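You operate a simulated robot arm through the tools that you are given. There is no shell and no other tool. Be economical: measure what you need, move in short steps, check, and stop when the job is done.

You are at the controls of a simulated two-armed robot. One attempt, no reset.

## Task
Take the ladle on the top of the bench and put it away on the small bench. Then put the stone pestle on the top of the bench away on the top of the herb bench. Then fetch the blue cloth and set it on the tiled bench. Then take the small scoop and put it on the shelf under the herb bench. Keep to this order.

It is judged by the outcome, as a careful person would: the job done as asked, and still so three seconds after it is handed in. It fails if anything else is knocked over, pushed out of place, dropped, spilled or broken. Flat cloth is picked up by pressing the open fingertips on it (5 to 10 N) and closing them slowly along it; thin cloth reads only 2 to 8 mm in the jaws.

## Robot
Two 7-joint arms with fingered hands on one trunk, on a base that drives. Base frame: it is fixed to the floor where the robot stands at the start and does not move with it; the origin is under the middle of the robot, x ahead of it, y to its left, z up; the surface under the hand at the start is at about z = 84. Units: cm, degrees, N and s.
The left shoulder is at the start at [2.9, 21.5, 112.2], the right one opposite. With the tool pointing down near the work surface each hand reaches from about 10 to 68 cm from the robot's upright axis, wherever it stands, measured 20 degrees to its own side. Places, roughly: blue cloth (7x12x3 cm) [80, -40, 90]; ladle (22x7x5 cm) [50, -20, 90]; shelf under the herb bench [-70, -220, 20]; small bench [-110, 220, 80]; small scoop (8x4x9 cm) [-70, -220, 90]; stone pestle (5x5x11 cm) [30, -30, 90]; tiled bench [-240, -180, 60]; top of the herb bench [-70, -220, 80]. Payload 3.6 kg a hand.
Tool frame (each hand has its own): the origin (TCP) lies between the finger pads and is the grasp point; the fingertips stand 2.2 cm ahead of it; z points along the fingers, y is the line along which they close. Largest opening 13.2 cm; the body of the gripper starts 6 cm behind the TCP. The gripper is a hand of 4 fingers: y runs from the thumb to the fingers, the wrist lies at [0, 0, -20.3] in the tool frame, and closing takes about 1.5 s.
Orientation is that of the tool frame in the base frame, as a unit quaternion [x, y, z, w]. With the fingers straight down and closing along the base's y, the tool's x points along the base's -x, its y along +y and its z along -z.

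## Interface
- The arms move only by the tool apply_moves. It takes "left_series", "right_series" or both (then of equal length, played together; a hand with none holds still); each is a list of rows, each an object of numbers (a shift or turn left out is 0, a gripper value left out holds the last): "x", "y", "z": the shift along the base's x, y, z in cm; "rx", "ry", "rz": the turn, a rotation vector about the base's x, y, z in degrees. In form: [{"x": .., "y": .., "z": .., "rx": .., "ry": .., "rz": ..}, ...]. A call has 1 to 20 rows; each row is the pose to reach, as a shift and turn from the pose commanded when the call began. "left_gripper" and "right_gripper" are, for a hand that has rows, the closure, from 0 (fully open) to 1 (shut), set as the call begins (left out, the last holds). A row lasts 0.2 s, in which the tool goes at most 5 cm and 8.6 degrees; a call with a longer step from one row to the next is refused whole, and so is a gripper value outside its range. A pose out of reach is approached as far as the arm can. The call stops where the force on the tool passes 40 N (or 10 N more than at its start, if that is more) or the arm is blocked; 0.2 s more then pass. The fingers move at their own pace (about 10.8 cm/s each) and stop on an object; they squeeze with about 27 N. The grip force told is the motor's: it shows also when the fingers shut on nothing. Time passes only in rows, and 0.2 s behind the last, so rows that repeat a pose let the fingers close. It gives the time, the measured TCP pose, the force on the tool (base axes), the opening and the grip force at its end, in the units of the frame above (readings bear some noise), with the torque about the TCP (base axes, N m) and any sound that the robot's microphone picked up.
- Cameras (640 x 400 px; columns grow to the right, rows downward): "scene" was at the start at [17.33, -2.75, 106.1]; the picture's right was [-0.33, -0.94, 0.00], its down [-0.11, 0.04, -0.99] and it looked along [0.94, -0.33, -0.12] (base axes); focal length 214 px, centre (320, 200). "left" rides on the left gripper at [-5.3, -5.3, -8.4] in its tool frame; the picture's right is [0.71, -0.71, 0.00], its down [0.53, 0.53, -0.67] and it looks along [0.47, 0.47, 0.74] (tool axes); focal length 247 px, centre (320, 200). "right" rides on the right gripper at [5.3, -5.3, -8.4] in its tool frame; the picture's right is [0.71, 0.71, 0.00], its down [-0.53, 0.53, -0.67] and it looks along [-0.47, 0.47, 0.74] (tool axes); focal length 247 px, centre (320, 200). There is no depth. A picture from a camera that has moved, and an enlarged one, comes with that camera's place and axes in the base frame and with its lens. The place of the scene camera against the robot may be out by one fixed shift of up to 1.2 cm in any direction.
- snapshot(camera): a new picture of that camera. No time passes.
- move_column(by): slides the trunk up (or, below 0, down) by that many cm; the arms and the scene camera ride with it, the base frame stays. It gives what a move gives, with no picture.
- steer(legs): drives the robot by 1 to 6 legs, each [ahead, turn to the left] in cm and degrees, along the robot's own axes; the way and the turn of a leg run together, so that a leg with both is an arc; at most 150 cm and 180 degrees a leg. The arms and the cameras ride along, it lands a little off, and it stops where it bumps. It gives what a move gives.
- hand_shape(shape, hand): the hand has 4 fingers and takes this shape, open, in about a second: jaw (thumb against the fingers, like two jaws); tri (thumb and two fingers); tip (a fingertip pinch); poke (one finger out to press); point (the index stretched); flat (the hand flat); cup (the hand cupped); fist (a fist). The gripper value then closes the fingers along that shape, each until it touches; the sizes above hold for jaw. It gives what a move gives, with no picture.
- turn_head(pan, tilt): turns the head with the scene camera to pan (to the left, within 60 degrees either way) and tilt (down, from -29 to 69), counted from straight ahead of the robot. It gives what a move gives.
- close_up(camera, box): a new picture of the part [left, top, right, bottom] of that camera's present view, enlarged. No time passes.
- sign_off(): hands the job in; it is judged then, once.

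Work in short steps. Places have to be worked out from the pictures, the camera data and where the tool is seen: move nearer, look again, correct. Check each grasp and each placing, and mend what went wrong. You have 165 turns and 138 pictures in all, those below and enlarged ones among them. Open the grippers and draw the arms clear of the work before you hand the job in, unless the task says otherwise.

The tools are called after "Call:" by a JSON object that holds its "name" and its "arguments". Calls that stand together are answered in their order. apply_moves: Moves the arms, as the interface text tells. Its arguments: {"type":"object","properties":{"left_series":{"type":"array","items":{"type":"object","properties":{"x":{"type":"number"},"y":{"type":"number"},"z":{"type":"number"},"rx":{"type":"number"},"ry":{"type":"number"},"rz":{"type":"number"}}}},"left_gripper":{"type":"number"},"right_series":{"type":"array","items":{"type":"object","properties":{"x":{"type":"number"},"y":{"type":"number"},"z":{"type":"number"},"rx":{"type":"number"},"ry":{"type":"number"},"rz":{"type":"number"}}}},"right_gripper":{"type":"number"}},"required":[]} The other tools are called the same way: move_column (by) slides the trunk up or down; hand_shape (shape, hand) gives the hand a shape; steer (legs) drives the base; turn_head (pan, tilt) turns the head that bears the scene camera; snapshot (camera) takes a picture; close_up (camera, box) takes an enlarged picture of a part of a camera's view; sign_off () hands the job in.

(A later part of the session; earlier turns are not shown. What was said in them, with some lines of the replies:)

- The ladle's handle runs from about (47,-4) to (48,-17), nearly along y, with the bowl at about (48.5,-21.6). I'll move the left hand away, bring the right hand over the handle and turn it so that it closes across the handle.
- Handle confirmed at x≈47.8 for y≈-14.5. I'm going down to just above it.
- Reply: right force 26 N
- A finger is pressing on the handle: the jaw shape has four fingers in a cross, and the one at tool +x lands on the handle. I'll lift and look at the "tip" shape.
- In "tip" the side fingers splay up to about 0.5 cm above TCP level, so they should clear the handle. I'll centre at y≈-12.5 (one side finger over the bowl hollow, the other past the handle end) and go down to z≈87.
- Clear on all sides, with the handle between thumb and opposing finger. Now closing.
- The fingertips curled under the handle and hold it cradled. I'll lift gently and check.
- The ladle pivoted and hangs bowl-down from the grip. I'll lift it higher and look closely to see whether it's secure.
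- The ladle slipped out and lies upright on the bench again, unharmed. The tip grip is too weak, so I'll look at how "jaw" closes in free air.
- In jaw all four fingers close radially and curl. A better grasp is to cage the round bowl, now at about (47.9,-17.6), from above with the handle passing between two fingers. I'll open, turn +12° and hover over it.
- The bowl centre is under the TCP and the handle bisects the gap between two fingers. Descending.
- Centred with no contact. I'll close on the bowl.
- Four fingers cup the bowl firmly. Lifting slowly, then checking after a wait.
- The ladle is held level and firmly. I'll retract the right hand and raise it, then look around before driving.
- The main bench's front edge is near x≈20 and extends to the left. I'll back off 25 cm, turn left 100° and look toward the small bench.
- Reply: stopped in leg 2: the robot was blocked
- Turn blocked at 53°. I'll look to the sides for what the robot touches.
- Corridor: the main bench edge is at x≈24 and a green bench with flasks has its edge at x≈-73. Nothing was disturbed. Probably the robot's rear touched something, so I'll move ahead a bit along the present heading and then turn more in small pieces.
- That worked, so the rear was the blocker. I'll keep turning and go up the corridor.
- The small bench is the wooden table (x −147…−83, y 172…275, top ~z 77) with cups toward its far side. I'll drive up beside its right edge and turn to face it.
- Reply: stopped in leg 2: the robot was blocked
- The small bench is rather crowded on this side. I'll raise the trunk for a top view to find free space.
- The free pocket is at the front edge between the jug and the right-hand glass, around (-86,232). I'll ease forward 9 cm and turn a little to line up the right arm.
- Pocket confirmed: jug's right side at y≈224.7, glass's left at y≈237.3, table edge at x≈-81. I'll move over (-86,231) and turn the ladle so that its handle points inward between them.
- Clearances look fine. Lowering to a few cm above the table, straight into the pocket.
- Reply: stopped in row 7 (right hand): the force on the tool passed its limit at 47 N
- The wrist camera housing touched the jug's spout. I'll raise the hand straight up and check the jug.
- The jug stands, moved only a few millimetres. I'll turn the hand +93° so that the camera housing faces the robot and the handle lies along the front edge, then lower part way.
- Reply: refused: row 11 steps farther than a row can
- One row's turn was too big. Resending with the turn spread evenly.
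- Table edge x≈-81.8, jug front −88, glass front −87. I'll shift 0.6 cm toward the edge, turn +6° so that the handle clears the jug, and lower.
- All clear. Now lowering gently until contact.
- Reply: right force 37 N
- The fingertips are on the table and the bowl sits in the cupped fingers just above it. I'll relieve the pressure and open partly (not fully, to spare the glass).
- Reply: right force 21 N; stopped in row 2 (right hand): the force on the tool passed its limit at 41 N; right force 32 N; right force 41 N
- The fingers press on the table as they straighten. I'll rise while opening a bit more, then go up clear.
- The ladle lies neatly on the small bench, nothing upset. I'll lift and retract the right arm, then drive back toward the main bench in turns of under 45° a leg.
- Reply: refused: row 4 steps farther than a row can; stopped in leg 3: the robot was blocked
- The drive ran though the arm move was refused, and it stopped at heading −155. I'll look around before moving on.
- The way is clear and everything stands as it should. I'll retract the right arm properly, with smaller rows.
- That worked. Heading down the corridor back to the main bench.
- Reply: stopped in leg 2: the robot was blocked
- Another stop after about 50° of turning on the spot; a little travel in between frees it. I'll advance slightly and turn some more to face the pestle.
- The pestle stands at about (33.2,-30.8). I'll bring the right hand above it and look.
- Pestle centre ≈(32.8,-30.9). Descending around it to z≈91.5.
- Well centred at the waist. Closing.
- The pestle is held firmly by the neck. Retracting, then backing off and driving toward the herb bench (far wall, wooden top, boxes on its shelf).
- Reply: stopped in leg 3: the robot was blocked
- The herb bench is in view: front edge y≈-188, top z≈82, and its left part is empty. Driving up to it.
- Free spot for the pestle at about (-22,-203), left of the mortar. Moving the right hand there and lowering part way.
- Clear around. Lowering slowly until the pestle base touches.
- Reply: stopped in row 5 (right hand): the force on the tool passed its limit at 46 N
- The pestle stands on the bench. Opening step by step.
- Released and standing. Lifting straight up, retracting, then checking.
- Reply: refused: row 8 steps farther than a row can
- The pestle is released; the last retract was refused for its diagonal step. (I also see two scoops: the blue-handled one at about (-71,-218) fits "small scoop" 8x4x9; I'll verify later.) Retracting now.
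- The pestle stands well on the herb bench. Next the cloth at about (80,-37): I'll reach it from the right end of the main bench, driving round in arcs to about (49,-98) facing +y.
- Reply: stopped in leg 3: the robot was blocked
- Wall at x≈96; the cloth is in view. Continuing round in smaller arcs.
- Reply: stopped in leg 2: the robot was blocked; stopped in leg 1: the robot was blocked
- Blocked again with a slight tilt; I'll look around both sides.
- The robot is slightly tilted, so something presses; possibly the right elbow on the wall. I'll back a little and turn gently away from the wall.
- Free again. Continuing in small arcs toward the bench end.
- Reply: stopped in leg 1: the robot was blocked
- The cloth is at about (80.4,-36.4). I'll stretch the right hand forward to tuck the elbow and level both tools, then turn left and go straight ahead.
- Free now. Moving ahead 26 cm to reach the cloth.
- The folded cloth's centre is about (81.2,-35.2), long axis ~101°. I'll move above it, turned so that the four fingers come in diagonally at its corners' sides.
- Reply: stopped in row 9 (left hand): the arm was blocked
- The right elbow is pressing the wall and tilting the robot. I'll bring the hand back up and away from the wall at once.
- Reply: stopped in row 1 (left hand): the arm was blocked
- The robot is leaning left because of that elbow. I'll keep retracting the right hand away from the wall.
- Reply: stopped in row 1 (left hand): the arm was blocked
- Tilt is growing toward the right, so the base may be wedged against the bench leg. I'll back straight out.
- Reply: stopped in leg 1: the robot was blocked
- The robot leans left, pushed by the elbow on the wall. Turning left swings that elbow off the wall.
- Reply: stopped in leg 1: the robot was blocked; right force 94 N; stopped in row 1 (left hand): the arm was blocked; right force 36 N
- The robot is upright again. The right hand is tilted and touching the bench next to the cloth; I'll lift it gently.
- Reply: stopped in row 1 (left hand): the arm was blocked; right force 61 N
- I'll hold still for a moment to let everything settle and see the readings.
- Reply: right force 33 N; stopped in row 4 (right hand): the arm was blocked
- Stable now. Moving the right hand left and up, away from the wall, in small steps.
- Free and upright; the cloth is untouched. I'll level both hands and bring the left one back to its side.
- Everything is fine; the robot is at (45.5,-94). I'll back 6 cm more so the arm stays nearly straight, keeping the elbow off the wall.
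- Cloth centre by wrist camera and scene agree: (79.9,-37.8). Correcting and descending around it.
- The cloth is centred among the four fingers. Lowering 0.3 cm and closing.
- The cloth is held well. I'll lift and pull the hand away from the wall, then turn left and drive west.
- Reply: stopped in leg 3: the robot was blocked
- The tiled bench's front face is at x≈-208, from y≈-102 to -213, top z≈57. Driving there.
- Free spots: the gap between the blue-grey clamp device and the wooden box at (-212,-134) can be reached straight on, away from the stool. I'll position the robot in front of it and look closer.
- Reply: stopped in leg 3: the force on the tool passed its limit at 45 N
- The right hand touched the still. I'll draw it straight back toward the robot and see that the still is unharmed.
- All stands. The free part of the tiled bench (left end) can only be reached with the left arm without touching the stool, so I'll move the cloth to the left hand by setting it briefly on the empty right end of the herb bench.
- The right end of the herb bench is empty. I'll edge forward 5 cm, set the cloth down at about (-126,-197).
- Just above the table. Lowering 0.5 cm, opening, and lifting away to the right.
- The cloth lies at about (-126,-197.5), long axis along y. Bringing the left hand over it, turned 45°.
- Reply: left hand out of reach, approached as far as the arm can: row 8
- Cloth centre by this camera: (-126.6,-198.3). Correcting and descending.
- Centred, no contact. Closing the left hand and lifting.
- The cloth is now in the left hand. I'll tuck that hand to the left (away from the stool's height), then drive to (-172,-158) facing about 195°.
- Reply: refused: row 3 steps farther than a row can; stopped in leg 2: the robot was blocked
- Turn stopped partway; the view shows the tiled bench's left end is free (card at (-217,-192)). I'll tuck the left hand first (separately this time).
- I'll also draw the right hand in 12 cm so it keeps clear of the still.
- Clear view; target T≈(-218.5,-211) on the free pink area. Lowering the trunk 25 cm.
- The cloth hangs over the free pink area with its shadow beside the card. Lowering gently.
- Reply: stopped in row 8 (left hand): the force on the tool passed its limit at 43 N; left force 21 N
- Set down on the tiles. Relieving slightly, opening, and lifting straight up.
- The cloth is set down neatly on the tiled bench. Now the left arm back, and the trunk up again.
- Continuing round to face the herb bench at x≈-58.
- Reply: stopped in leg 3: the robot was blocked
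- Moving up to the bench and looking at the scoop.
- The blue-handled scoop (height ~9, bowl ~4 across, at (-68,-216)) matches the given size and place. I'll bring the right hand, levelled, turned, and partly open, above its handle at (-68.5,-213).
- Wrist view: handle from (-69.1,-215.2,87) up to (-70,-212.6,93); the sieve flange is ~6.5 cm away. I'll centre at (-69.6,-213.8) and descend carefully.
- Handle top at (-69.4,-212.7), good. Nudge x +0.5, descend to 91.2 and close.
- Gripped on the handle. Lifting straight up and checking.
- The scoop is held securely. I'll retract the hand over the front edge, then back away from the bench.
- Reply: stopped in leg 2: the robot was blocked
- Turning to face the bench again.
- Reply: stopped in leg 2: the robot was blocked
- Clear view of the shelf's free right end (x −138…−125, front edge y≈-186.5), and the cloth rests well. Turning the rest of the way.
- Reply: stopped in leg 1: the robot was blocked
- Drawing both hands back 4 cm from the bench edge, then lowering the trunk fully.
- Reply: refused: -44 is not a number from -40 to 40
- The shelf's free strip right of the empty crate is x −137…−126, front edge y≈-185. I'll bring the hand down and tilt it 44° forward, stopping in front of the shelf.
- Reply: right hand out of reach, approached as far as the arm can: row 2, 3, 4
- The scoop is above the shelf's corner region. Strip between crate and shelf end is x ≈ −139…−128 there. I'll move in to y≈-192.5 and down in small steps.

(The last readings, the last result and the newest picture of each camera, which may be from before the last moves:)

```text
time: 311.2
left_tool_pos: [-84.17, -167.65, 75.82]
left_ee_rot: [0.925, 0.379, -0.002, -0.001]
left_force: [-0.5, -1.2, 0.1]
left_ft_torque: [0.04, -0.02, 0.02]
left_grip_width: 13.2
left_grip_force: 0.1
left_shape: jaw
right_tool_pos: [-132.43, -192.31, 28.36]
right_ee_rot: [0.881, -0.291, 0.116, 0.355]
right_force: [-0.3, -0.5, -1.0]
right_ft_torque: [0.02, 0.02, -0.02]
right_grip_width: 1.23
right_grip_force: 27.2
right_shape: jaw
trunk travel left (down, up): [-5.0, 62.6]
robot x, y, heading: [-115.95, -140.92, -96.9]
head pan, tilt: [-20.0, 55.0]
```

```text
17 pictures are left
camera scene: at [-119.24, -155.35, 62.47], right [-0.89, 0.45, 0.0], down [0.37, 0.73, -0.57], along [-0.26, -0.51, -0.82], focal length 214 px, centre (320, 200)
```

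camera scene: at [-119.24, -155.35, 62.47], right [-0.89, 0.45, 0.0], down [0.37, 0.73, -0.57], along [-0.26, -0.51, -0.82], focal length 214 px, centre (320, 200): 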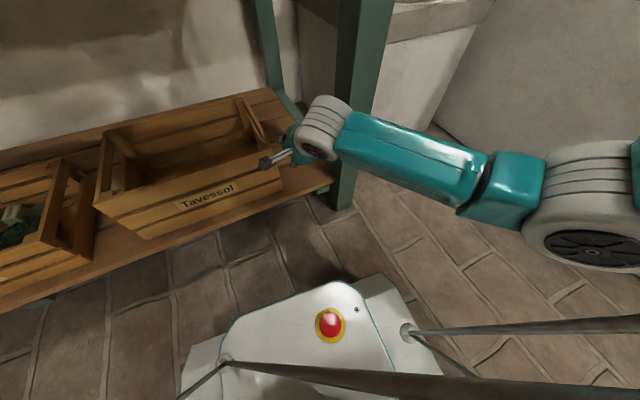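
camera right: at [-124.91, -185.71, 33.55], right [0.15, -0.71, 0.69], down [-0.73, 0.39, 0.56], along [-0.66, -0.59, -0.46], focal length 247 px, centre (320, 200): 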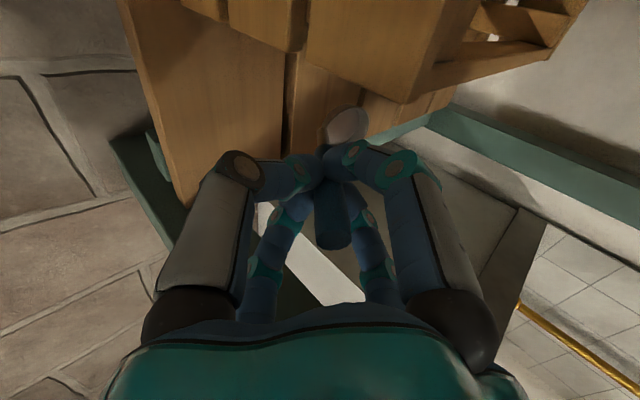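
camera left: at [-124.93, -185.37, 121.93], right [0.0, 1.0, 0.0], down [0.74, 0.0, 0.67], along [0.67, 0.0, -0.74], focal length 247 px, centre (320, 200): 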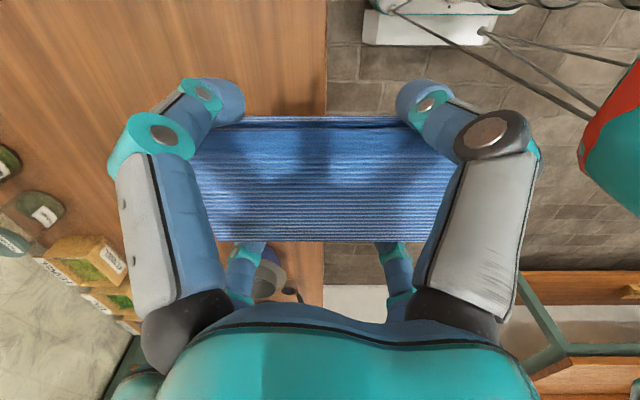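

All clear. Lowering 4.5 cm and 0.8 cm deeper.

Call:
{"name": "apply_moves", "arguments": {"right_series": [{"y": -0.4, "z": -1.5}, {"y": -0.8, "z": -3}, {"y": -0.8, "z": -4}, {"y": -0.8, "z": -4.5}]}}

Call:
{"name": "snapshot", "arguments": {"camera": "right"}}

```text
time: 312.2
left_tool_pos: [-84.05, -167.59, 75.86]
left_ee_rot: [0.925, 0.379, -0.001, -0.001]
left_force: [0.2, 0.0, -0.3]
left_ft_torque: [0.02, 0.02, -0.01]
left_grip_width: 13.21
left_grip_force: 0.1
left_shape: jaw
right_tool_pos: [-132.39, -193.23, 23.83]
right_ee_rot: [0.88, -0.291, 0.115, 0.357]
right_force: [-0.2, -0.3, -0.2]
right_ft_torque: [0.03, 0.02, -0.02]
right_grip_width: 1.24
right_grip_force: 27.2
right_shape: jaw
trunk travel left (down, up): [-5.0, 62.6]
robot x, y, heading: [-115.71, -140.96, -96.7]
head pan, tilt: [-20.0, 55.0]
```

```text
16 pictures are left
camera right: at [-124.9, -186.66, 28.93], right [0.15, -0.71, 0.69], down [-0.73, 0.39, 0.56], along [-0.66, -0.59, -0.46], focal length 247 px, centre (320, 200)
```

right: 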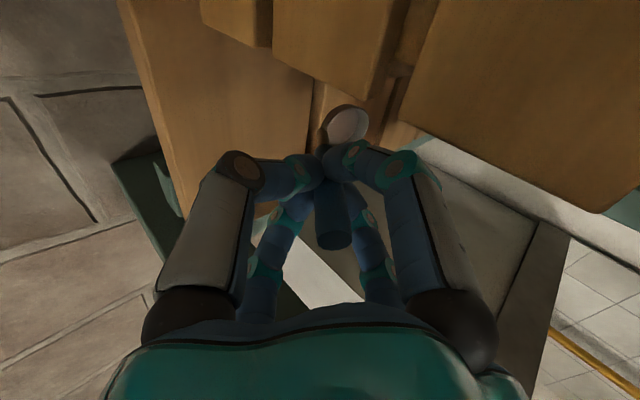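

No contact yet; lowering further in small steps.

Call:
{"name": "apply_moves", "arguments": {"right_series": [{"z": -0.6}, {"z": -1.2}]}}

Call:
{"name": "apply_moves", "arguments": {"right_series": [{"z": -0.6}, {"z": -1.2}]}}

```text
time: 312.8
left_tool_pos: [-84.04, -167.63, 75.74]
left_ee_rot: [0.925, 0.379, -0.002, 0.0]
left_force: [-1.0, 0.1, -0.8]
left_ft_torque: [0.03, 0.02, 0.0]
left_grip_width: 13.19
left_grip_force: 0.1
left_shape: jaw
right_tool_pos: [-132.37, -193.17, 22.65]
right_ee_rot: [0.881, -0.29, 0.115, 0.356]
right_force: [0.7, -0.7, -0.6]
right_ft_torque: [-0.02, -0.01, 0.0]
right_grip_width: 1.22
right_grip_force: 26.8
right_shape: jaw
trunk travel left (down, up): [-5.0, 62.6]
robot x, y, heading: [-115.68, -140.77, -96.6]
head pan, tilt: [-20.0, 55.0]
```

```text
time: 313.4
left_tool_pos: [-84.08, -167.7, 75.94]
left_ee_rot: [0.925, 0.379, -0.002, 0.0]
left_force: [-0.1, 0.0, 0.1]
left_ft_torque: [-0.01, 0.0, -0.01]
left_grip_width: 13.2
left_grip_force: 0.0
left_shape: jaw
right_tool_pos: [-132.29, -193.23, 21.42]
right_ee_rot: [0.88, -0.291, 0.116, 0.356]
right_force: [-0.2, -0.1, -0.9]
right_ft_torque: [0.03, -0.02, 0.01]
right_grip_width: 1.22
right_grip_force: 27.0
right_shape: jaw
trunk travel left (down, up): [-5.0, 62.6]
robot x, y, heading: [-116.1, -140.89, -96.7]
head pan, tilt: [-20.0, 55.0]
```

Call:
{"name": "apply_moves", "arguments": {"right_series": [{"z": -0.5}, {"z": -1}]}}

Call:
{"name": "apply_moves", "arguments": {"right_series": [{"z": -0.5}, {"z": -1}]}}

Call:
{"name": "snapshot", "arguments": {"camera": "right"}}

```text
time: 314.0
left_tool_pos: [-84.14, -167.61, 75.85]
left_ee_rot: [0.925, 0.38, -0.001, 0.001]
left_force: [0.2, 1.0, 0.7]
left_ft_torque: [-0.02, -0.02, 0.02]
left_grip_width: 13.19
left_grip_force: 0.1
left_shape: jaw
right_tool_pos: [-132.36, -193.31, 20.54]
right_ee_rot: [0.88, -0.291, 0.115, 0.356]
right_force: [-0.8, 0.4, 1.7]
right_ft_torque: [-0.03, 0.0, 0.01]
right_grip_width: 1.26
right_grip_force: 26.5
right_shape: jaw
trunk travel left (down, up): [-5.0, 62.6]
robot x, y, heading: [-116.29, -141.13, -97.0]
head pan, tilt: [-20.0, 55.0]
```

```text
time: 314.6
left_tool_pos: [-84.09, -167.62, 75.72]
left_ee_rot: [0.926, 0.379, -0.002, 0.0]
left_force: [-0.6, -0.5, 0.2]
left_ft_torque: [-0.01, -0.01, -0.02]
left_grip_width: 13.18
left_grip_force: 0.1
left_shape: jaw
right_tool_pos: [-132.21, -193.4, 19.73]
right_ee_rot: [0.88, -0.29, 0.117, 0.358]
right_force: [-0.2, 1.9, 10.8]
right_ft_torque: [-0.5, -0.02, -0.04]
right_grip_width: 1.26
right_grip_force: 27.2
right_shape: jaw
trunk travel left (down, up): [-5.0, 62.6]
robot x, y, heading: [-116.17, -140.99, -96.6]
head pan, tilt: [-20.0, 55.0]
```

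```text
15 pictures are left
camera right: at [-124.68, -186.78, 24.84], right [0.15, -0.71, 0.69], down [-0.73, 0.39, 0.56], along [-0.66, -0.59, -0.46], focal length 247 px, centre (320, 200)
```

right: 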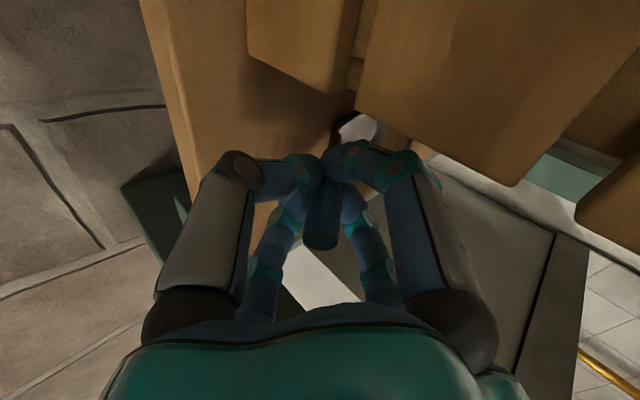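

The bowl touches the shelf (10 N, contact ahead of the TCP). The handle lies between the two lower fingers, so I'll open and let it settle, rising a little as the fingers spread.

Call:
{"name": "apply_moves", "arguments": {"right_series": [{"z": 0.3}, {"z": 0.3}, {"z": 0.5}], "right_gripper": 0.8}}

Call:
{"name": "apply_moves", "arguments": {"right_series": [{"z": 0.3}, {"z": 0.6}, {"z": 0.8}, {"z": 0.8}, {"z": 0.8}], "right_gripper": 0.45}}

Call:
{"name": "snapshot", "arguments": {"camera": "right"}}

```text
time: 315.4
left_tool_pos: [-83.96, -167.71, 75.83]
left_ee_rot: [0.925, 0.381, -0.001, 0.0]
left_force: [-0.4, 0.4, 0.4]
left_ft_torque: [0.01, 0.0, 0.0]
left_grip_width: 13.22
left_grip_force: 0.1
left_shape: jaw
right_tool_pos: [-132.9, -193.27, 19.6]
right_ee_rot: [0.882, -0.289, 0.11, 0.357]
right_force: [-0.3, -0.5, -0.8]
right_ft_torque: [-0.02, -0.01, 0.01]
right_grip_width: 2.63
right_grip_force: 0.1
right_shape: jaw
trunk travel left (down, up): [-5.0, 62.6]
robot x, y, heading: [-116.0, -141.35, -96.8]
head pan, tilt: [-20.0, 55.0]
```

```text
time: 316.8
left_tool_pos: [-84.13, -167.66, 75.94]
left_ee_rot: [0.925, 0.381, -0.001, 0.0]
left_force: [-0.4, -0.4, 0.2]
left_ft_torque: [-0.01, -0.01, 0.04]
left_grip_width: 13.19
left_grip_force: 0.1
left_shape: jaw
right_tool_pos: [-134.89, -193.67, 20.55]
right_ee_rot: [0.882, -0.283, 0.095, 0.366]
right_force: [1.0, 0.4, -0.4]
right_ft_torque: [-0.01, 0.0, -0.04]
right_grip_width: 7.21
right_grip_force: 0.0
right_shape: jaw
trunk travel left (down, up): [-5.0, 62.6]
robot x, y, heading: [-116.14, -140.99, -96.5]
head pan, tilt: [-20.0, 55.0]
stopped in row 5 (right hand): the arm was blocked; the commanded pose is now the measured one
```

```text
14 pictures are left
camera right: at [-127.17, -187.06, 25.24], right [0.18, -0.71, 0.68], down [-0.7, 0.39, 0.59], along [-0.69, -0.59, -0.43], focal length 247 px, centre (320, 200)
```

right: 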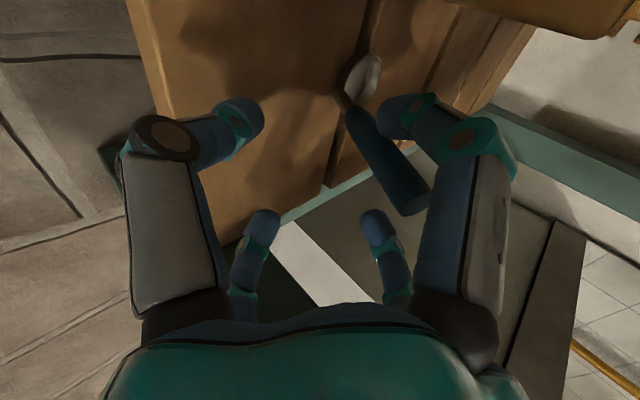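

The scoop stands on its bowl inside the opened fingers. I'll take a closer look at how the handle sits relative to the fingers before withdrawing.

Call:
{"name": "close_up", "arguments": {"camera": "right", "box": [200, 40, 480, 260]}}

Call:
{"name": "snapshot", "arguments": {"camera": "scene"}}

```text
1.82 times, centred on (340, 150) of right
camera zoom: at [-127.17, -187.06, 25.24], right [0.18, -0.71, 0.68], down [-0.7, 0.39, 0.59], along [-0.69, -0.59, -0.43], focal length 449 px, centre (284, 291)
```

zoom: 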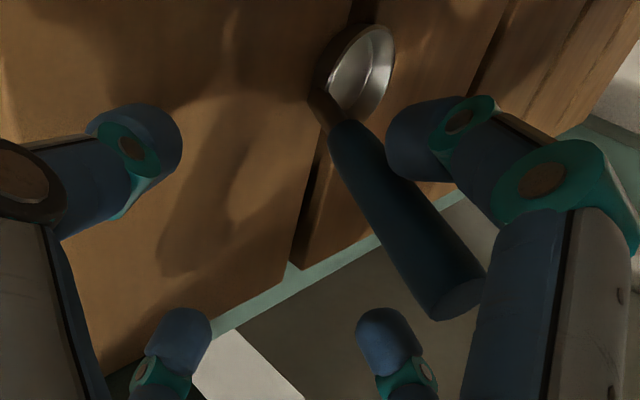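

```text
12 pictures are left
camera scene: at [-119.24, -155.35, 62.47], right [-0.89, 0.45, 0.0], down [0.37, 0.73, -0.57], along [-0.26, -0.51, -0.82], focal length 214 px, centre (320, 200)
```

scene: 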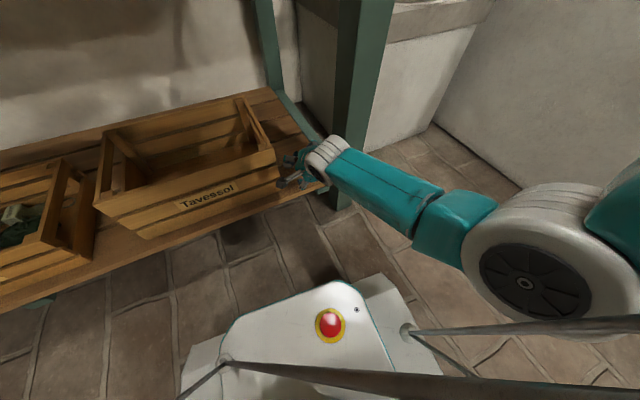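

The handle stands beside the upper crate-side finger. I'll open fully while rising slightly, so that the curled fingertips move clear of it.

Call:
{"name": "apply_moves", "arguments": {"right_series": [{"z": 0.6}, {"z": 1.2}, {"z": 1.8}, {"z": 2}, {"z": 2}], "right_gripper": 0.15}}

Call:
{"name": "snapshot", "arguments": {"camera": "right"}}

```text
time: 318.0
left_tool_pos: [-84.1, -167.78, 75.77]
left_ee_rot: [0.925, 0.379, -0.001, 0.0]
left_force: [0.5, -0.8, -0.2]
left_ft_torque: [0.02, 0.01, -0.02]
left_grip_width: 13.21
left_grip_force: 0.1
left_shape: jaw
right_tool_pos: [-136.86, -194.5, 22.87]
right_ee_rot: [0.881, -0.274, 0.081, 0.378]
right_force: [14.9, 4.4, -3.1]
right_ft_torque: [0.04, -0.43, -0.57]
right_grip_width: 11.08
right_grip_force: 0.2
right_shape: jaw
trunk travel left (down, up): [-5.0, 62.6]
robot x, y, heading: [-115.76, -141.12, -96.4]
head pan, tilt: [-20.0, 55.0]
```

```text
11 pictures are left
camera right: at [-128.9, -187.86, 27.32], right [0.21, -0.7, 0.69], down [-0.68, 0.4, 0.61], along [-0.7, -0.6, -0.39], focal length 247 px, centre (320, 200)
```

right: 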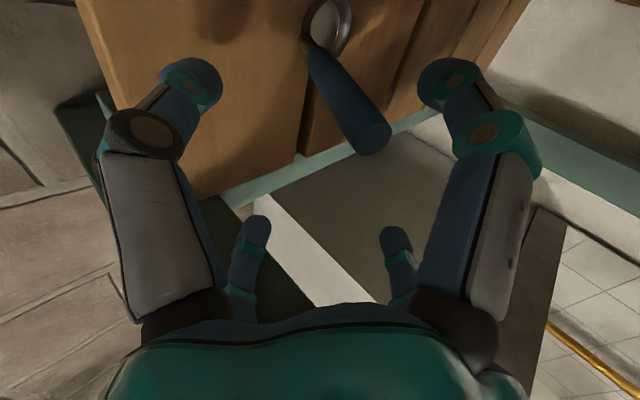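

The scoop stands free in the middle of the open fingers. Withdrawing straight back along the hand's axis.

Call:
{"name": "apply_moves", "arguments": {"right_series": [{"x": 0.3, "y": 1, "z": 1}, {"x": 0.5, "y": 2.2, "z": 2.2}, {"x": 0.5, "y": 3.5, "z": 3.5}, {"x": 0.5, "y": 5, "z": 5}, {"x": 0.5, "y": 7, "z": 7}, {"x": 0.5, "y": 9, "z": 9}, {"x": 0.5, "y": 11, "z": 11}]}}

Call:
{"name": "snapshot", "arguments": {"camera": "right"}}

```text
time: 318.4
left_tool_pos: [-84.1, -167.83, 75.92]
left_ee_rot: [0.925, 0.381, -0.001, 0.0]
left_force: [-0.5, -0.3, 0.0]
left_ft_torque: [-0.01, 0.01, 0.02]
left_grip_width: 13.21
left_grip_force: 0.1
left_shape: jaw
right_tool_pos: [-137.08, -194.68, 24.07]
right_ee_rot: [0.879, -0.268, 0.081, 0.385]
right_force: [20.2, -3.1, -4.5]
right_ft_torque: [-0.18, -0.37, -0.54]
right_grip_width: 11.09
right_grip_force: 0.0
right_shape: jaw
trunk travel left (down, up): [-5.0, 62.6]
robot x, y, heading: [-115.8, -141.25, -96.7]
head pan, tilt: [-20.0, 55.0]
stopped in row 1 (right hand): the force on the tool passed its limit at 46 N (the readings are from after the stop); the commanded pose is now the measured one
```

```text
10 pictures are left
camera right: at [-129.23, -187.91, 28.22], right [0.22, -0.69, 0.69], down [-0.68, 0.4, 0.61], along [-0.7, -0.61, -0.38], focal length 247 px, centre (320, 200)
```

right: 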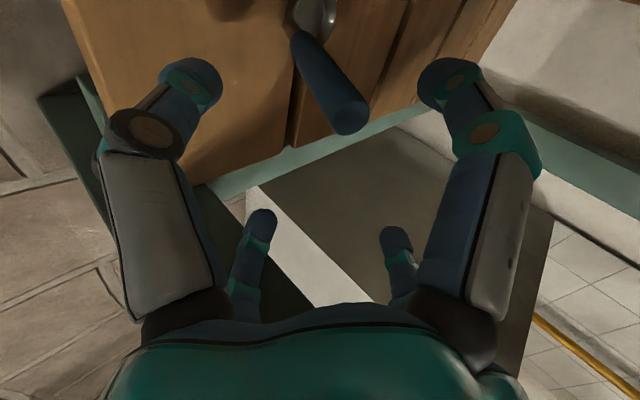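

Fingers on the right are caught behind the bench leg. I'll shift 3.5 cm to +x first, then withdraw.

Call:
{"name": "apply_moves", "arguments": {"right_series": [{"x": 1}, {"x": 2, "z": 0.3}, {"x": 3, "z": 0.6}, {"x": 3.5, "z": 1}, {"x": 3.5, "z": 1}]}}

Call:
{"name": "snapshot", "arguments": {"camera": "right"}}

```text
time: 318.7
left_tool_pos: [-83.99, -167.53, 75.88]
left_ee_rot: [0.925, 0.381, -0.002, 0.001]
left_force: [0.5, 0.1, -0.5]
left_ft_torque: [0.0, 0.03, 0.01]
left_grip_width: 13.2
left_grip_force: 0.0
left_shape: jaw
right_tool_pos: [-137.08, -194.79, 24.0]
right_ee_rot: [0.881, -0.263, 0.08, 0.386]
right_force: [20.7, 0.4, -1.0]
right_ft_torque: [0.0, -0.27, -0.63]
right_grip_width: 11.07
right_grip_force: 0.1
right_shape: jaw
trunk travel left (down, up): [-5.0, 62.6]
robot x, y, heading: [-116.4, -141.24, -96.7]
head pan, tilt: [-20.0, 55.0]
stopped in row 1 (right hand): the force on the tool passed its limit at 50 N (the readings are from after the stop); the commanded pose is now the measured one
```

```text
9 pictures are left
camera right: at [-129.14, -187.87, 28.16], right [0.23, -0.68, 0.69], down [-0.68, 0.4, 0.62], along [-0.7, -0.61, -0.37], focal length 247 px, centre (320, 200)
```

right: 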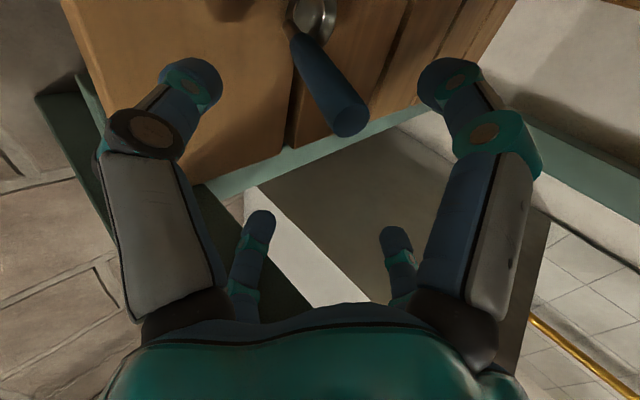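

The spread fingers are wedged between crate and leg. I'll narrow them slightly and check.

Call:
{"name": "apply_moves", "arguments": {"right_series": [{}, {"z": 0.3}, {"z": 0.5}, {"z": 0.5}], "right_gripper": 0.34}}

Call:
{"name": "apply_moves", "arguments": {"right_series": [{"x": 0.5}, {"x": 1}, {"x": 1.5}, {"x": 1.5}]}}

Call:
{"name": "snapshot", "arguments": {"camera": "right"}}

```text
time: 319.3
left_tool_pos: [-83.99, -167.62, 76.0]
left_ee_rot: [0.925, 0.381, -0.001, -0.001]
left_force: [0.2, 0.2, -1.2]
left_ft_torque: [-0.02, 0.03, 0.0]
left_grip_width: 13.19
left_grip_force: 0.0
left_shape: jaw
right_tool_pos: [-137.06, -194.79, 24.01]
right_ee_rot: [0.881, -0.263, 0.08, 0.385]
right_force: [15.7, -0.7, -2.9]
right_ft_torque: [-0.06, -0.1, -0.63]
right_grip_width: 8.47
right_grip_force: 0.0
right_shape: jaw
trunk travel left (down, up): [-5.0, 62.6]
robot x, y, heading: [-115.85, -140.87, -96.5]
head pan, tilt: [-20.0, 55.0]
stopped in row 2 (right hand): the force on the tool passed its limit at 45 N (the readings are from after the stop); the commanded pose is now the measured one
```

```text
time: 319.7
left_tool_pos: [-84.06, -167.57, 75.99]
left_ee_rot: [0.925, 0.38, 0.0, -0.001]
left_force: [-0.1, -0.6, 0.4]
left_ft_torque: [-0.03, -0.04, -0.03]
left_grip_width: 13.19
left_grip_force: 0.0
left_shape: jaw
right_tool_pos: [-137.08, -194.74, 23.98]
right_ee_rot: [0.882, -0.261, 0.079, 0.386]
right_force: [17.6, 0.2, -0.9]
right_ft_torque: [-0.02, -0.04, -0.78]
right_grip_width: 8.45
right_grip_force: 0.1
right_shape: jaw
trunk travel left (down, up): [-5.0, 62.6]
robot x, y, heading: [-115.89, -140.97, -96.5]
head pan, tilt: [-20.0, 55.0]
stopped in row 1 (right hand): the force on the tool passed its limit at 45 N (the readings are from after the stop); the commanded pose is now the measured one
```

```text
8 pictures are left
camera right: at [-129.14, -187.81, 28.15], right [0.23, -0.68, 0.69], down [-0.68, 0.39, 0.62], along [-0.69, -0.62, -0.37], focal length 247 px, centre (320, 200)
```

right: 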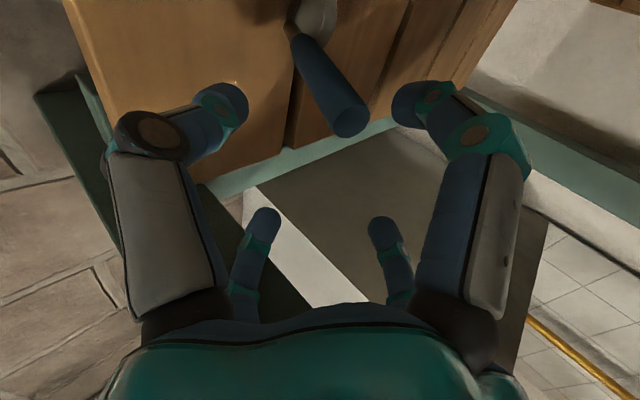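

Contact seems to be the palm side against the leg. I'll try sliding straight back along +y only.

Call:
{"name": "apply_moves", "arguments": {"right_series": [{"y": 0.4}, {"y": 0.8}, {"y": 1.3}, {"y": 2}, {"y": 3}, {"y": 4}]}}

Call:
{"name": "close_up", "arguments": {"camera": "scene", "box": [220, 80, 420, 240]}}

```text
time: 320.0
left_tool_pos: [-84.12, -167.64, 76.17]
left_ee_rot: [0.924, 0.382, -0.001, -0.001]
left_force: [-0.4, 0.5, 0.1]
left_ft_torque: [-0.01, 0.03, 0.0]
left_grip_width: 13.2
left_grip_force: 0.0
left_shape: jaw
right_tool_pos: [-137.0, -194.81, 24.08]
right_ee_rot: [0.881, -0.261, 0.081, 0.386]
right_force: [14.9, -0.4, -3.8]
right_ft_torque: [-0.14, -0.21, -0.59]
right_grip_width: 8.44
right_grip_force: 0.1
right_shape: jaw
trunk travel left (down, up): [-5.0, 62.6]
robot x, y, heading: [-115.7, -140.62, -96.6]
head pan, tilt: [-20.0, 55.0]
stopped in row 1 (right hand): the force on the tool passed its limit at 44 N (the readings are from after the stop); the commanded pose is now the measured one
```

```text
2.50 times, centred on (320, 160) of scene
camera zoom: at [-119.21, -155.34, 62.46], right [-0.89, 0.45, 0.0], down [0.37, 0.73, -0.57], along [-0.26, -0.51, -0.82], focal length 536 px, centre (320, 300)
```

zoom: 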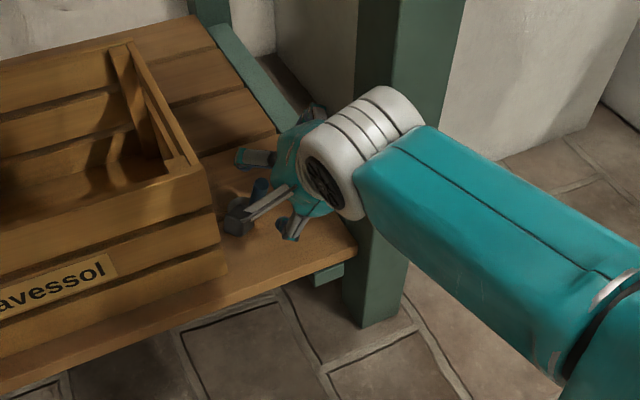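

The lower-right knuckle seems hooked on the leg. I'll close the fingers a bit more (to ~0.55) so that the knuckle draws in, then retry going back.

Call:
{"name": "apply_moves", "arguments": {"right_series": [{}, {}, {}], "right_gripper": 0.55}}

Call:
{"name": "apply_moves", "arguments": {"right_series": [{"x": 0.1, "z": 0.2}, {"x": 0.2, "z": 0.4}, {"x": 0.3, "z": 0.6}, {"x": 0.4, "z": 0.8}, {"x": 0.5, "z": 1}]}}

Call:
{"name": "snapshot", "arguments": {"camera": "right"}}

```text
time: 320.8
left_tool_pos: [-84.01, -167.6, 76.24]
left_ee_rot: [0.925, 0.38, -0.002, 0.0]
left_force: [0.2, 0.3, 0.6]
left_ft_torque: [-0.04, -0.02, 0.02]
left_grip_width: 13.2
left_grip_force: 0.0
left_shape: jaw
right_tool_pos: [-137.17, -194.71, 24.15]
right_ee_rot: [0.881, -0.261, 0.079, 0.386]
right_force: [8.6, 2.4, 0.6]
right_ft_torque: [0.01, 0.01, -0.51]
right_grip_width: 5.88
right_grip_force: 0.1
right_shape: jaw
trunk travel left (down, up): [-5.0, 62.6]
robot x, y, heading: [-115.72, -140.86, -96.4]
head pan, tilt: [-20.0, 55.0]
```

```text
time: 321.4
left_tool_pos: [-83.92, -167.58, 76.18]
left_ee_rot: [0.924, 0.381, -0.001, 0.0]
left_force: [-0.2, 0.2, 0.0]
left_ft_torque: [-0.02, -0.01, -0.03]
left_grip_width: 13.21
left_grip_force: 0.0
left_shape: jaw
right_tool_pos: [-137.62, -194.52, 24.2]
right_ee_rot: [0.884, -0.257, 0.075, 0.384]
right_force: [20.3, 0.1, -5.2]
right_ft_torque: [-0.2, -0.25, -0.73]
right_grip_width: 5.63
right_grip_force: 0.0
right_shape: jaw
trunk travel left (down, up): [-5.0, 62.6]
robot x, y, heading: [-115.97, -140.57, -96.7]
head pan, tilt: [-20.0, 55.0]
stopped in row 2 (right hand): the force on the tool passed its limit at 43 N (the readings are from after the stop); the commanded pose is now the measured one
```

```text
6 pictures are left
camera right: at [-129.66, -187.75, 28.29], right [0.24, -0.68, 0.69], down [-0.68, 0.39, 0.62], along [-0.7, -0.62, -0.37], focal length 247 px, centre (320, 200)
```

right: 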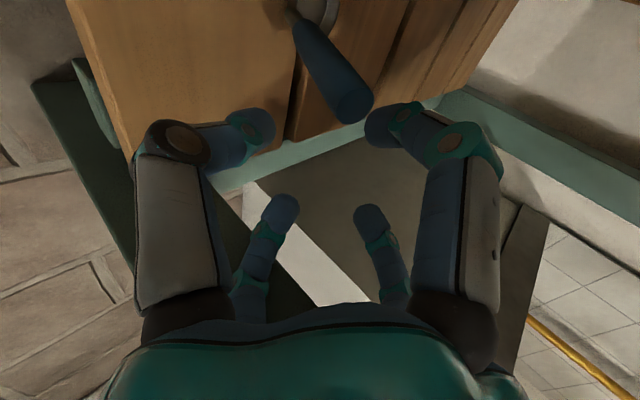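

Arm motions jam sideways; instead I'll lift the whole arm with the trunk, which slides straight up along the leg and clears the scoop.

Call:
{"name": "move_column", "arguments": {"by": 3}}

Call:
{"name": "move_column", "arguments": {"by": 4}}

Call:
{"name": "snapshot", "arguments": {"camera": "right"}}

```text
time: 321.7
left_tool_pos: [-84.02, -167.57, 76.34]
left_ee_rot: [0.925, 0.381, -0.001, 0.0]
left_force: [0.3, 0.3, 0.1]
left_ft_torque: [0.01, -0.04, -0.01]
left_grip_width: 13.2
left_grip_force: 0.1
left_shape: jaw
right_tool_pos: [-137.54, -194.73, 24.28]
right_ee_rot: [0.884, -0.256, 0.077, 0.383]
right_force: [21.9, -0.8, -2.1]
right_ft_torque: [-0.08, -0.05, -0.86]
right_grip_width: 5.63
right_grip_force: 0.0
right_shape: jaw
trunk travel left (down, up): [-5.1, 62.5]
robot x, y, heading: [-115.78, -140.75, -96.8]
head pan, tilt: [-20.0, 55.0]
stopped: the force on the tool passed its limit at 54 N (the readings are from after the stop); the commanded pose is now the measured one
```

```text
time: 322.0
left_tool_pos: [-83.97, -167.52, 76.52]
left_ee_rot: [0.924, 0.382, -0.001, 0.0]
left_force: [0.4, -0.6, 0.0]
left_ft_torque: [-0.02, -0.01, -0.01]
left_grip_width: 13.19
left_grip_force: 0.1
left_shape: jaw
right_tool_pos: [-137.56, -194.73, 24.24]
right_ee_rot: [0.885, -0.253, 0.078, 0.382]
right_force: [21.3, -0.2, -1.3]
right_ft_torque: [-0.05, -0.02, -0.84]
right_grip_width: 5.62
right_grip_force: 0.1
right_shape: jaw
trunk travel left (down, up): [-5.2, 62.4]
robot x, y, heading: [-116.23, -141.24, -96.5]
head pan, tilt: [-20.0, 55.0]
stopped: the force on the tool passed its limit at 53 N (the readings are from after the stop); the commanded pose is now the measured one
```

```text
5 pictures are left
camera right: at [-129.75, -187.61, 28.45], right [0.25, -0.68, 0.69], down [-0.68, 0.38, 0.62], along [-0.69, -0.62, -0.37], focal length 247 px, centre (320, 200)
```

right: 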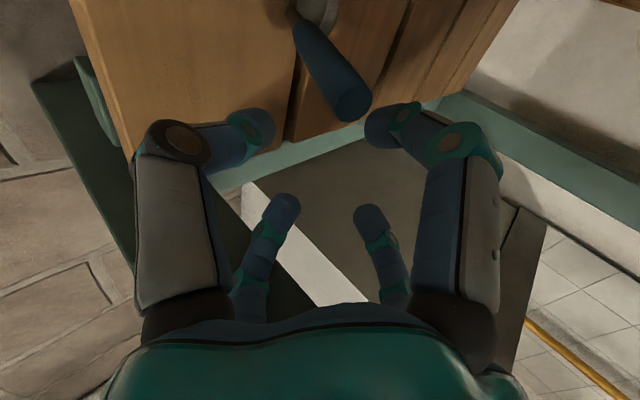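

The hand is pressed against the leg from the left. Turning the base slightly left moves the hand off the leg.

Call:
{"name": "steer", "arguments": {"legs": [[0, 3]]}}

```text
time: 322.8
left_tool_pos: [-82.66, -165.93, 76.49]
left_ee_rot: [0.914, 0.406, -0.002, 0.0]
left_force: [0.9, 0.2, 0.0]
left_ft_torque: [0.03, 0.01, -0.01]
left_grip_width: 13.21
left_grip_force: 0.1
left_shape: jaw
right_tool_pos: [-135.33, -195.73, 24.08]
right_ee_rot: [0.892, -0.23, 0.082, 0.381]
right_force: [0.1, -0.1, 0.6]
right_ft_torque: [0.0, -0.01, -0.03]
right_grip_width: 5.98
right_grip_force: 0.1
right_shape: jaw
trunk travel left (down, up): [-5.2, 62.4]
robot x, y, heading: [-115.95, -141.3, -93.4]
head pan, tilt: [-20.0, 55.0]
```

Free: force zero. A touch more to the left, then withdraw along the hand's axis.

Call:
{"name": "steer", "arguments": {"legs": [[0, 1.5]]}}

Call:
{"name": "apply_moves", "arguments": {"right_series": [{"y": 0.5, "z": 0.5}, {"y": 1, "z": 1}, {"y": 1.6, "z": 1.6}, {"y": 2.3, "z": 2.3}, {"y": 3.2, "z": 3.2}, {"y": 4.2, "z": 4.2}, {"y": 5.5, "z": 5.5}, {"y": 7, "z": 7}]}}

```text
time: 323.6
left_tool_pos: [-81.96, -165.01, 76.56]
left_ee_rot: [0.909, 0.418, -0.001, 0.0]
left_force: [0.8, 0.4, -0.1]
left_ft_torque: [-0.02, -0.01, 0.0]
left_grip_width: 13.21
left_grip_force: 0.0
left_shape: jaw
right_tool_pos: [-134.16, -196.25, 24.23]
right_ee_rot: [0.895, -0.217, 0.085, 0.38]
right_force: [-0.1, 1.2, -0.7]
right_ft_torque: [-0.02, 0.02, -0.04]
right_grip_width: 5.93
right_grip_force: 0.1
right_shape: jaw
trunk travel left (down, up): [-5.2, 62.4]
robot x, y, heading: [-116.56, -140.88, -92.2]
head pan, tilt: [-20.0, 55.0]
```

```text
time: 325.6
left_tool_pos: [-81.92, -164.87, 76.56]
left_ee_rot: [0.908, 0.418, -0.001, 0.0]
left_force: [0.7, -0.6, 0.0]
left_ft_torque: [0.04, -0.01, -0.02]
left_grip_width: 13.19
left_grip_force: 0.0
left_shape: jaw
right_tool_pos: [-137.68, -189.43, 30.54]
right_ee_rot: [0.899, -0.183, 0.046, 0.396]
right_force: [13.1, -1.5, -1.5]
right_ft_torque: [-0.05, -0.07, -0.3]
right_grip_width: 5.7
right_grip_force: 0.1
right_shape: jaw
trunk travel left (down, up): [-5.2, 62.4]
robot x, y, heading: [-116.04, -140.74, -92.0]
head pan, tilt: [-20.0, 55.0]
stopped in row 8 (right hand): the arm was blocked; the commanded pose is now the measured one
```

Mostly out. I'll relieve the leg contact by another small left turn and then back the base straight away.

Call:
{"name": "steer", "arguments": {"legs": [[0, 3]]}}

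Call:
{"name": "snapshot", "arguments": {"camera": "right"}}

```text
time: 326.4
left_tool_pos: [-80.88, -163.07, 76.61]
left_ee_rot: [0.897, 0.442, -0.001, -0.001]
left_force: [0.3, 0.1, 0.8]
left_ft_torque: [-0.02, 0.0, 0.0]
left_grip_width: 13.19
left_grip_force: 0.0
left_shape: jaw
right_tool_pos: [-135.62, -190.56, 30.6]
right_ee_rot: [0.903, -0.158, 0.052, 0.396]
right_force: [1.2, 0.2, 0.3]
right_ft_torque: [0.02, 0.01, 0.0]
right_grip_width: 5.93
right_grip_force: 0.0
right_shape: jaw
trunk travel left (down, up): [-5.2, 62.4]
robot x, y, heading: [-116.64, -140.94, -89.0]
head pan, tilt: [-20.0, 55.0]
```

```text
4 pictures are left
camera right: at [-128.46, -182.3, 33.71], right [0.44, -0.62, 0.65], down [-0.65, 0.28, 0.71], along [-0.62, -0.73, -0.28], focal length 247 px, centre (320, 200)
```

right: 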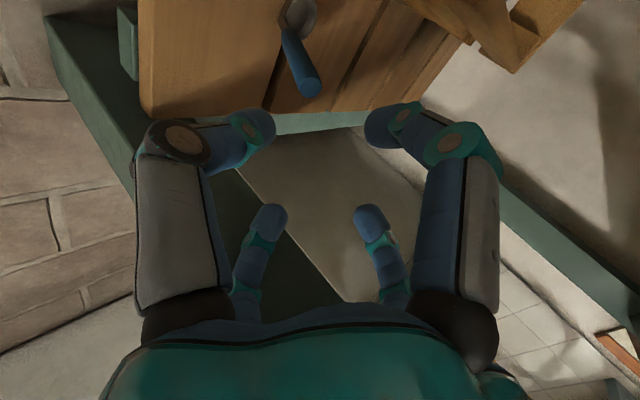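

The scoop stands on the shelf, free of the hand. Backing the base out.

Call:
{"name": "steer", "arguments": {"legs": [[-5, 0], [-20, 0]]}}

```text
time: 328.5
left_tool_pos: [-81.24, -138.39, 76.57]
left_ee_rot: [0.897, 0.442, -0.001, 0.0]
left_force: [0.5, -0.2, -0.6]
left_ft_torque: [-0.01, 0.01, -0.01]
left_grip_width: 13.2
left_grip_force: 0.1
left_shape: jaw
right_tool_pos: [-136.0, -165.81, 30.59]
right_ee_rot: [0.904, -0.158, 0.051, 0.395]
right_force: [-0.7, 0.5, 0.3]
right_ft_torque: [-0.01, -0.02, 0.0]
right_grip_width: 5.97
right_grip_force: 0.0
right_shape: jaw
trunk travel left (down, up): [-5.2, 62.4]
robot x, y, heading: [-117.03, -116.39, -89.0]
head pan, tilt: [-20.0, 55.0]
```

Backed out cleanly. Opening the hand, and a check picture of the shelf.

Call:
{"name": "apply_moves", "arguments": {"right_series": [{"z": 2}, {"z": 5}, {"z": 8}, {"z": 11}, {"z": 14}, {"z": 14}], "right_gripper": 0}}

Call:
{"name": "turn_head", "arguments": {"pan": -15, "tilt": 28}}

Call:
{"name": "snapshot", "arguments": {"camera": "scene"}}

```text
time: 329.7
left_tool_pos: [-81.23, -138.45, 76.76]
left_ee_rot: [0.897, 0.441, -0.002, 0.0]
left_force: [0.6, -0.4, 0.9]
left_ft_torque: [0.02, 0.0, 0.03]
left_grip_width: 13.2
left_grip_force: 0.0
left_shape: jaw
right_tool_pos: [-139.9, -165.1, 43.09]
right_ee_rot: [0.908, -0.114, -0.015, 0.402]
right_force: [0.3, 0.2, 0.5]
right_ft_torque: [0.03, 0.0, 0.0]
right_grip_width: 13.21
right_grip_force: 0.0
right_shape: jaw
trunk travel left (down, up): [-5.2, 62.4]
robot x, y, heading: [-117.17, -116.22, -89.3]
head pan, tilt: [-20.0, 55.0]
stopped in row 6 (right hand): the arm was blocked; the commanded pose is now the measured one
```

```text
time: 330.6
left_tool_pos: [-81.26, -138.45, 76.71]
left_ee_rot: [0.897, 0.442, 0.0, 0.0]
left_force: [0.1, -0.2, -0.4]
left_ft_torque: [0.0, -0.03, 0.0]
left_grip_width: 13.21
left_grip_force: 0.0
left_shape: jaw
right_tool_pos: [-139.95, -164.98, 42.96]
right_ee_rot: [0.909, -0.114, -0.016, 0.401]
right_force: [0.6, 0.7, 0.4]
right_ft_torque: [0.01, 0.05, 0.03]
right_grip_width: 13.19
right_grip_force: 0.0
right_shape: jaw
trunk travel left (down, up): [-5.2, 62.4]
robot x, y, heading: [-116.53, -116.29, -89.2]
head pan, tilt: [-15.0, 28.0]
```

```text
3 pictures are left
camera scene: at [-118.21, -133.08, 66.6], right [-0.97, 0.24, 0.0], down [0.11, 0.46, -0.88], along [-0.22, -0.86, -0.47], focal length 214 px, centre (320, 200)
```

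scene: 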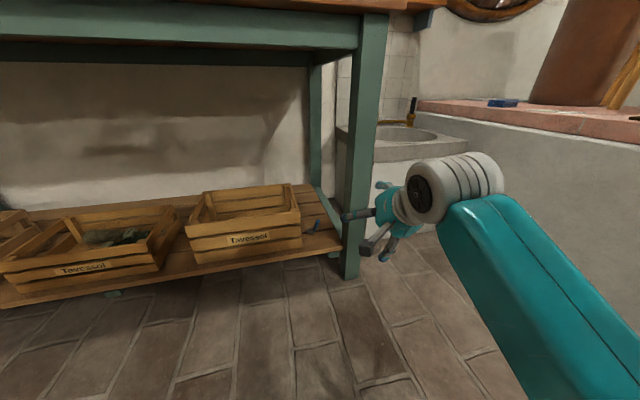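

Crates stand as before, and the scoop's handle shows beside the third crate on the shelf. I'll back further clear, then one last close look.

Call:
{"name": "steer", "arguments": {"legs": [[-25, 0]]}}

Call:
{"name": "close_up", "arguments": {"camera": "scene", "box": [260, 130, 380, 230]}}

```text
time: 332.5
left_tool_pos: [-81.66, -113.09, 76.91]
left_ee_rot: [0.898, 0.441, -0.001, 0.0]
left_force: [0.4, 0.2, -0.2]
left_ft_torque: [-0.01, -0.01, 0.02]
left_grip_width: 13.2
left_grip_force: 0.1
left_shape: jaw
right_tool_pos: [-140.4, -139.36, 43.08]
right_ee_rot: [0.908, -0.115, -0.015, 0.402]
right_force: [-0.2, 0.0, -0.3]
right_ft_torque: [-0.01, 0.02, 0.0]
right_grip_width: 13.19
right_grip_force: 0.0
right_shape: jaw
trunk travel left (down, up): [-5.2, 62.4]
robot x, y, heading: [-117.6, -90.64, -89.4]
head pan, tilt: [-15.0, 28.0]
```

```text
4.00 times, centred on (320, 180) of scene
camera zoom: at [-118.63, -107.66, 66.6], right [-0.97, 0.25, 0.0], down [0.12, 0.46, -0.88], along [-0.22, -0.86, -0.47], focal length 858 px, centre (320, 280)
```

zoom: 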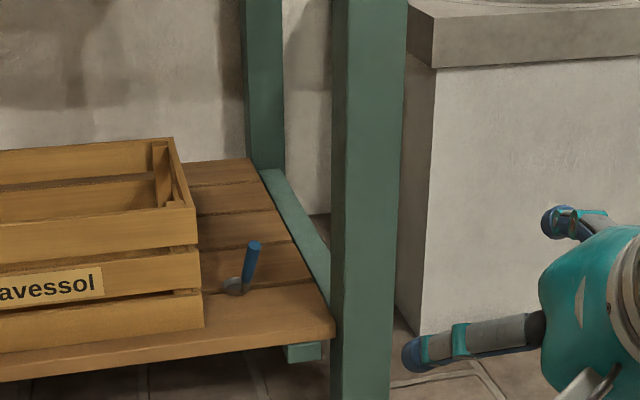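

The scoop stands well on the shelf, and both hands are empty, open and clear. Handing in.

Call:
{"name": "sign_off", "arguments": {}}

```text
The job is handed in.
```

All four jobs are done, placed in the order asked. The ladle is on the small bench, the pestle stands on the herb bench, the cloth is on the tiled bench, and the small scoop is on the shelf under the herb bench.

Some things a strict check may notice:
- **Ladle:** it slipped from my first grip and fell a few centimetres back onto the main bench before I picked it up again.
- **Jug and still:** my hand nudged the jug on the small bench a few millimetres and bumped the still beside the tiled bench. Neither fell.
- **Main bench:** my arm pressed against the wall while I was reaching for the cloth, which tipped the robot and left a hand resting on the bench for a few seconds.
- **Cloth:** I set it down briefly on the herb bench to change hands.
- **Scoop:** there were two on the herb bench. I took the blue-handled one, which fits the given size and place. My hand jammed between a crate and the bench leg while letting it go; the crate looked in place afterwards.
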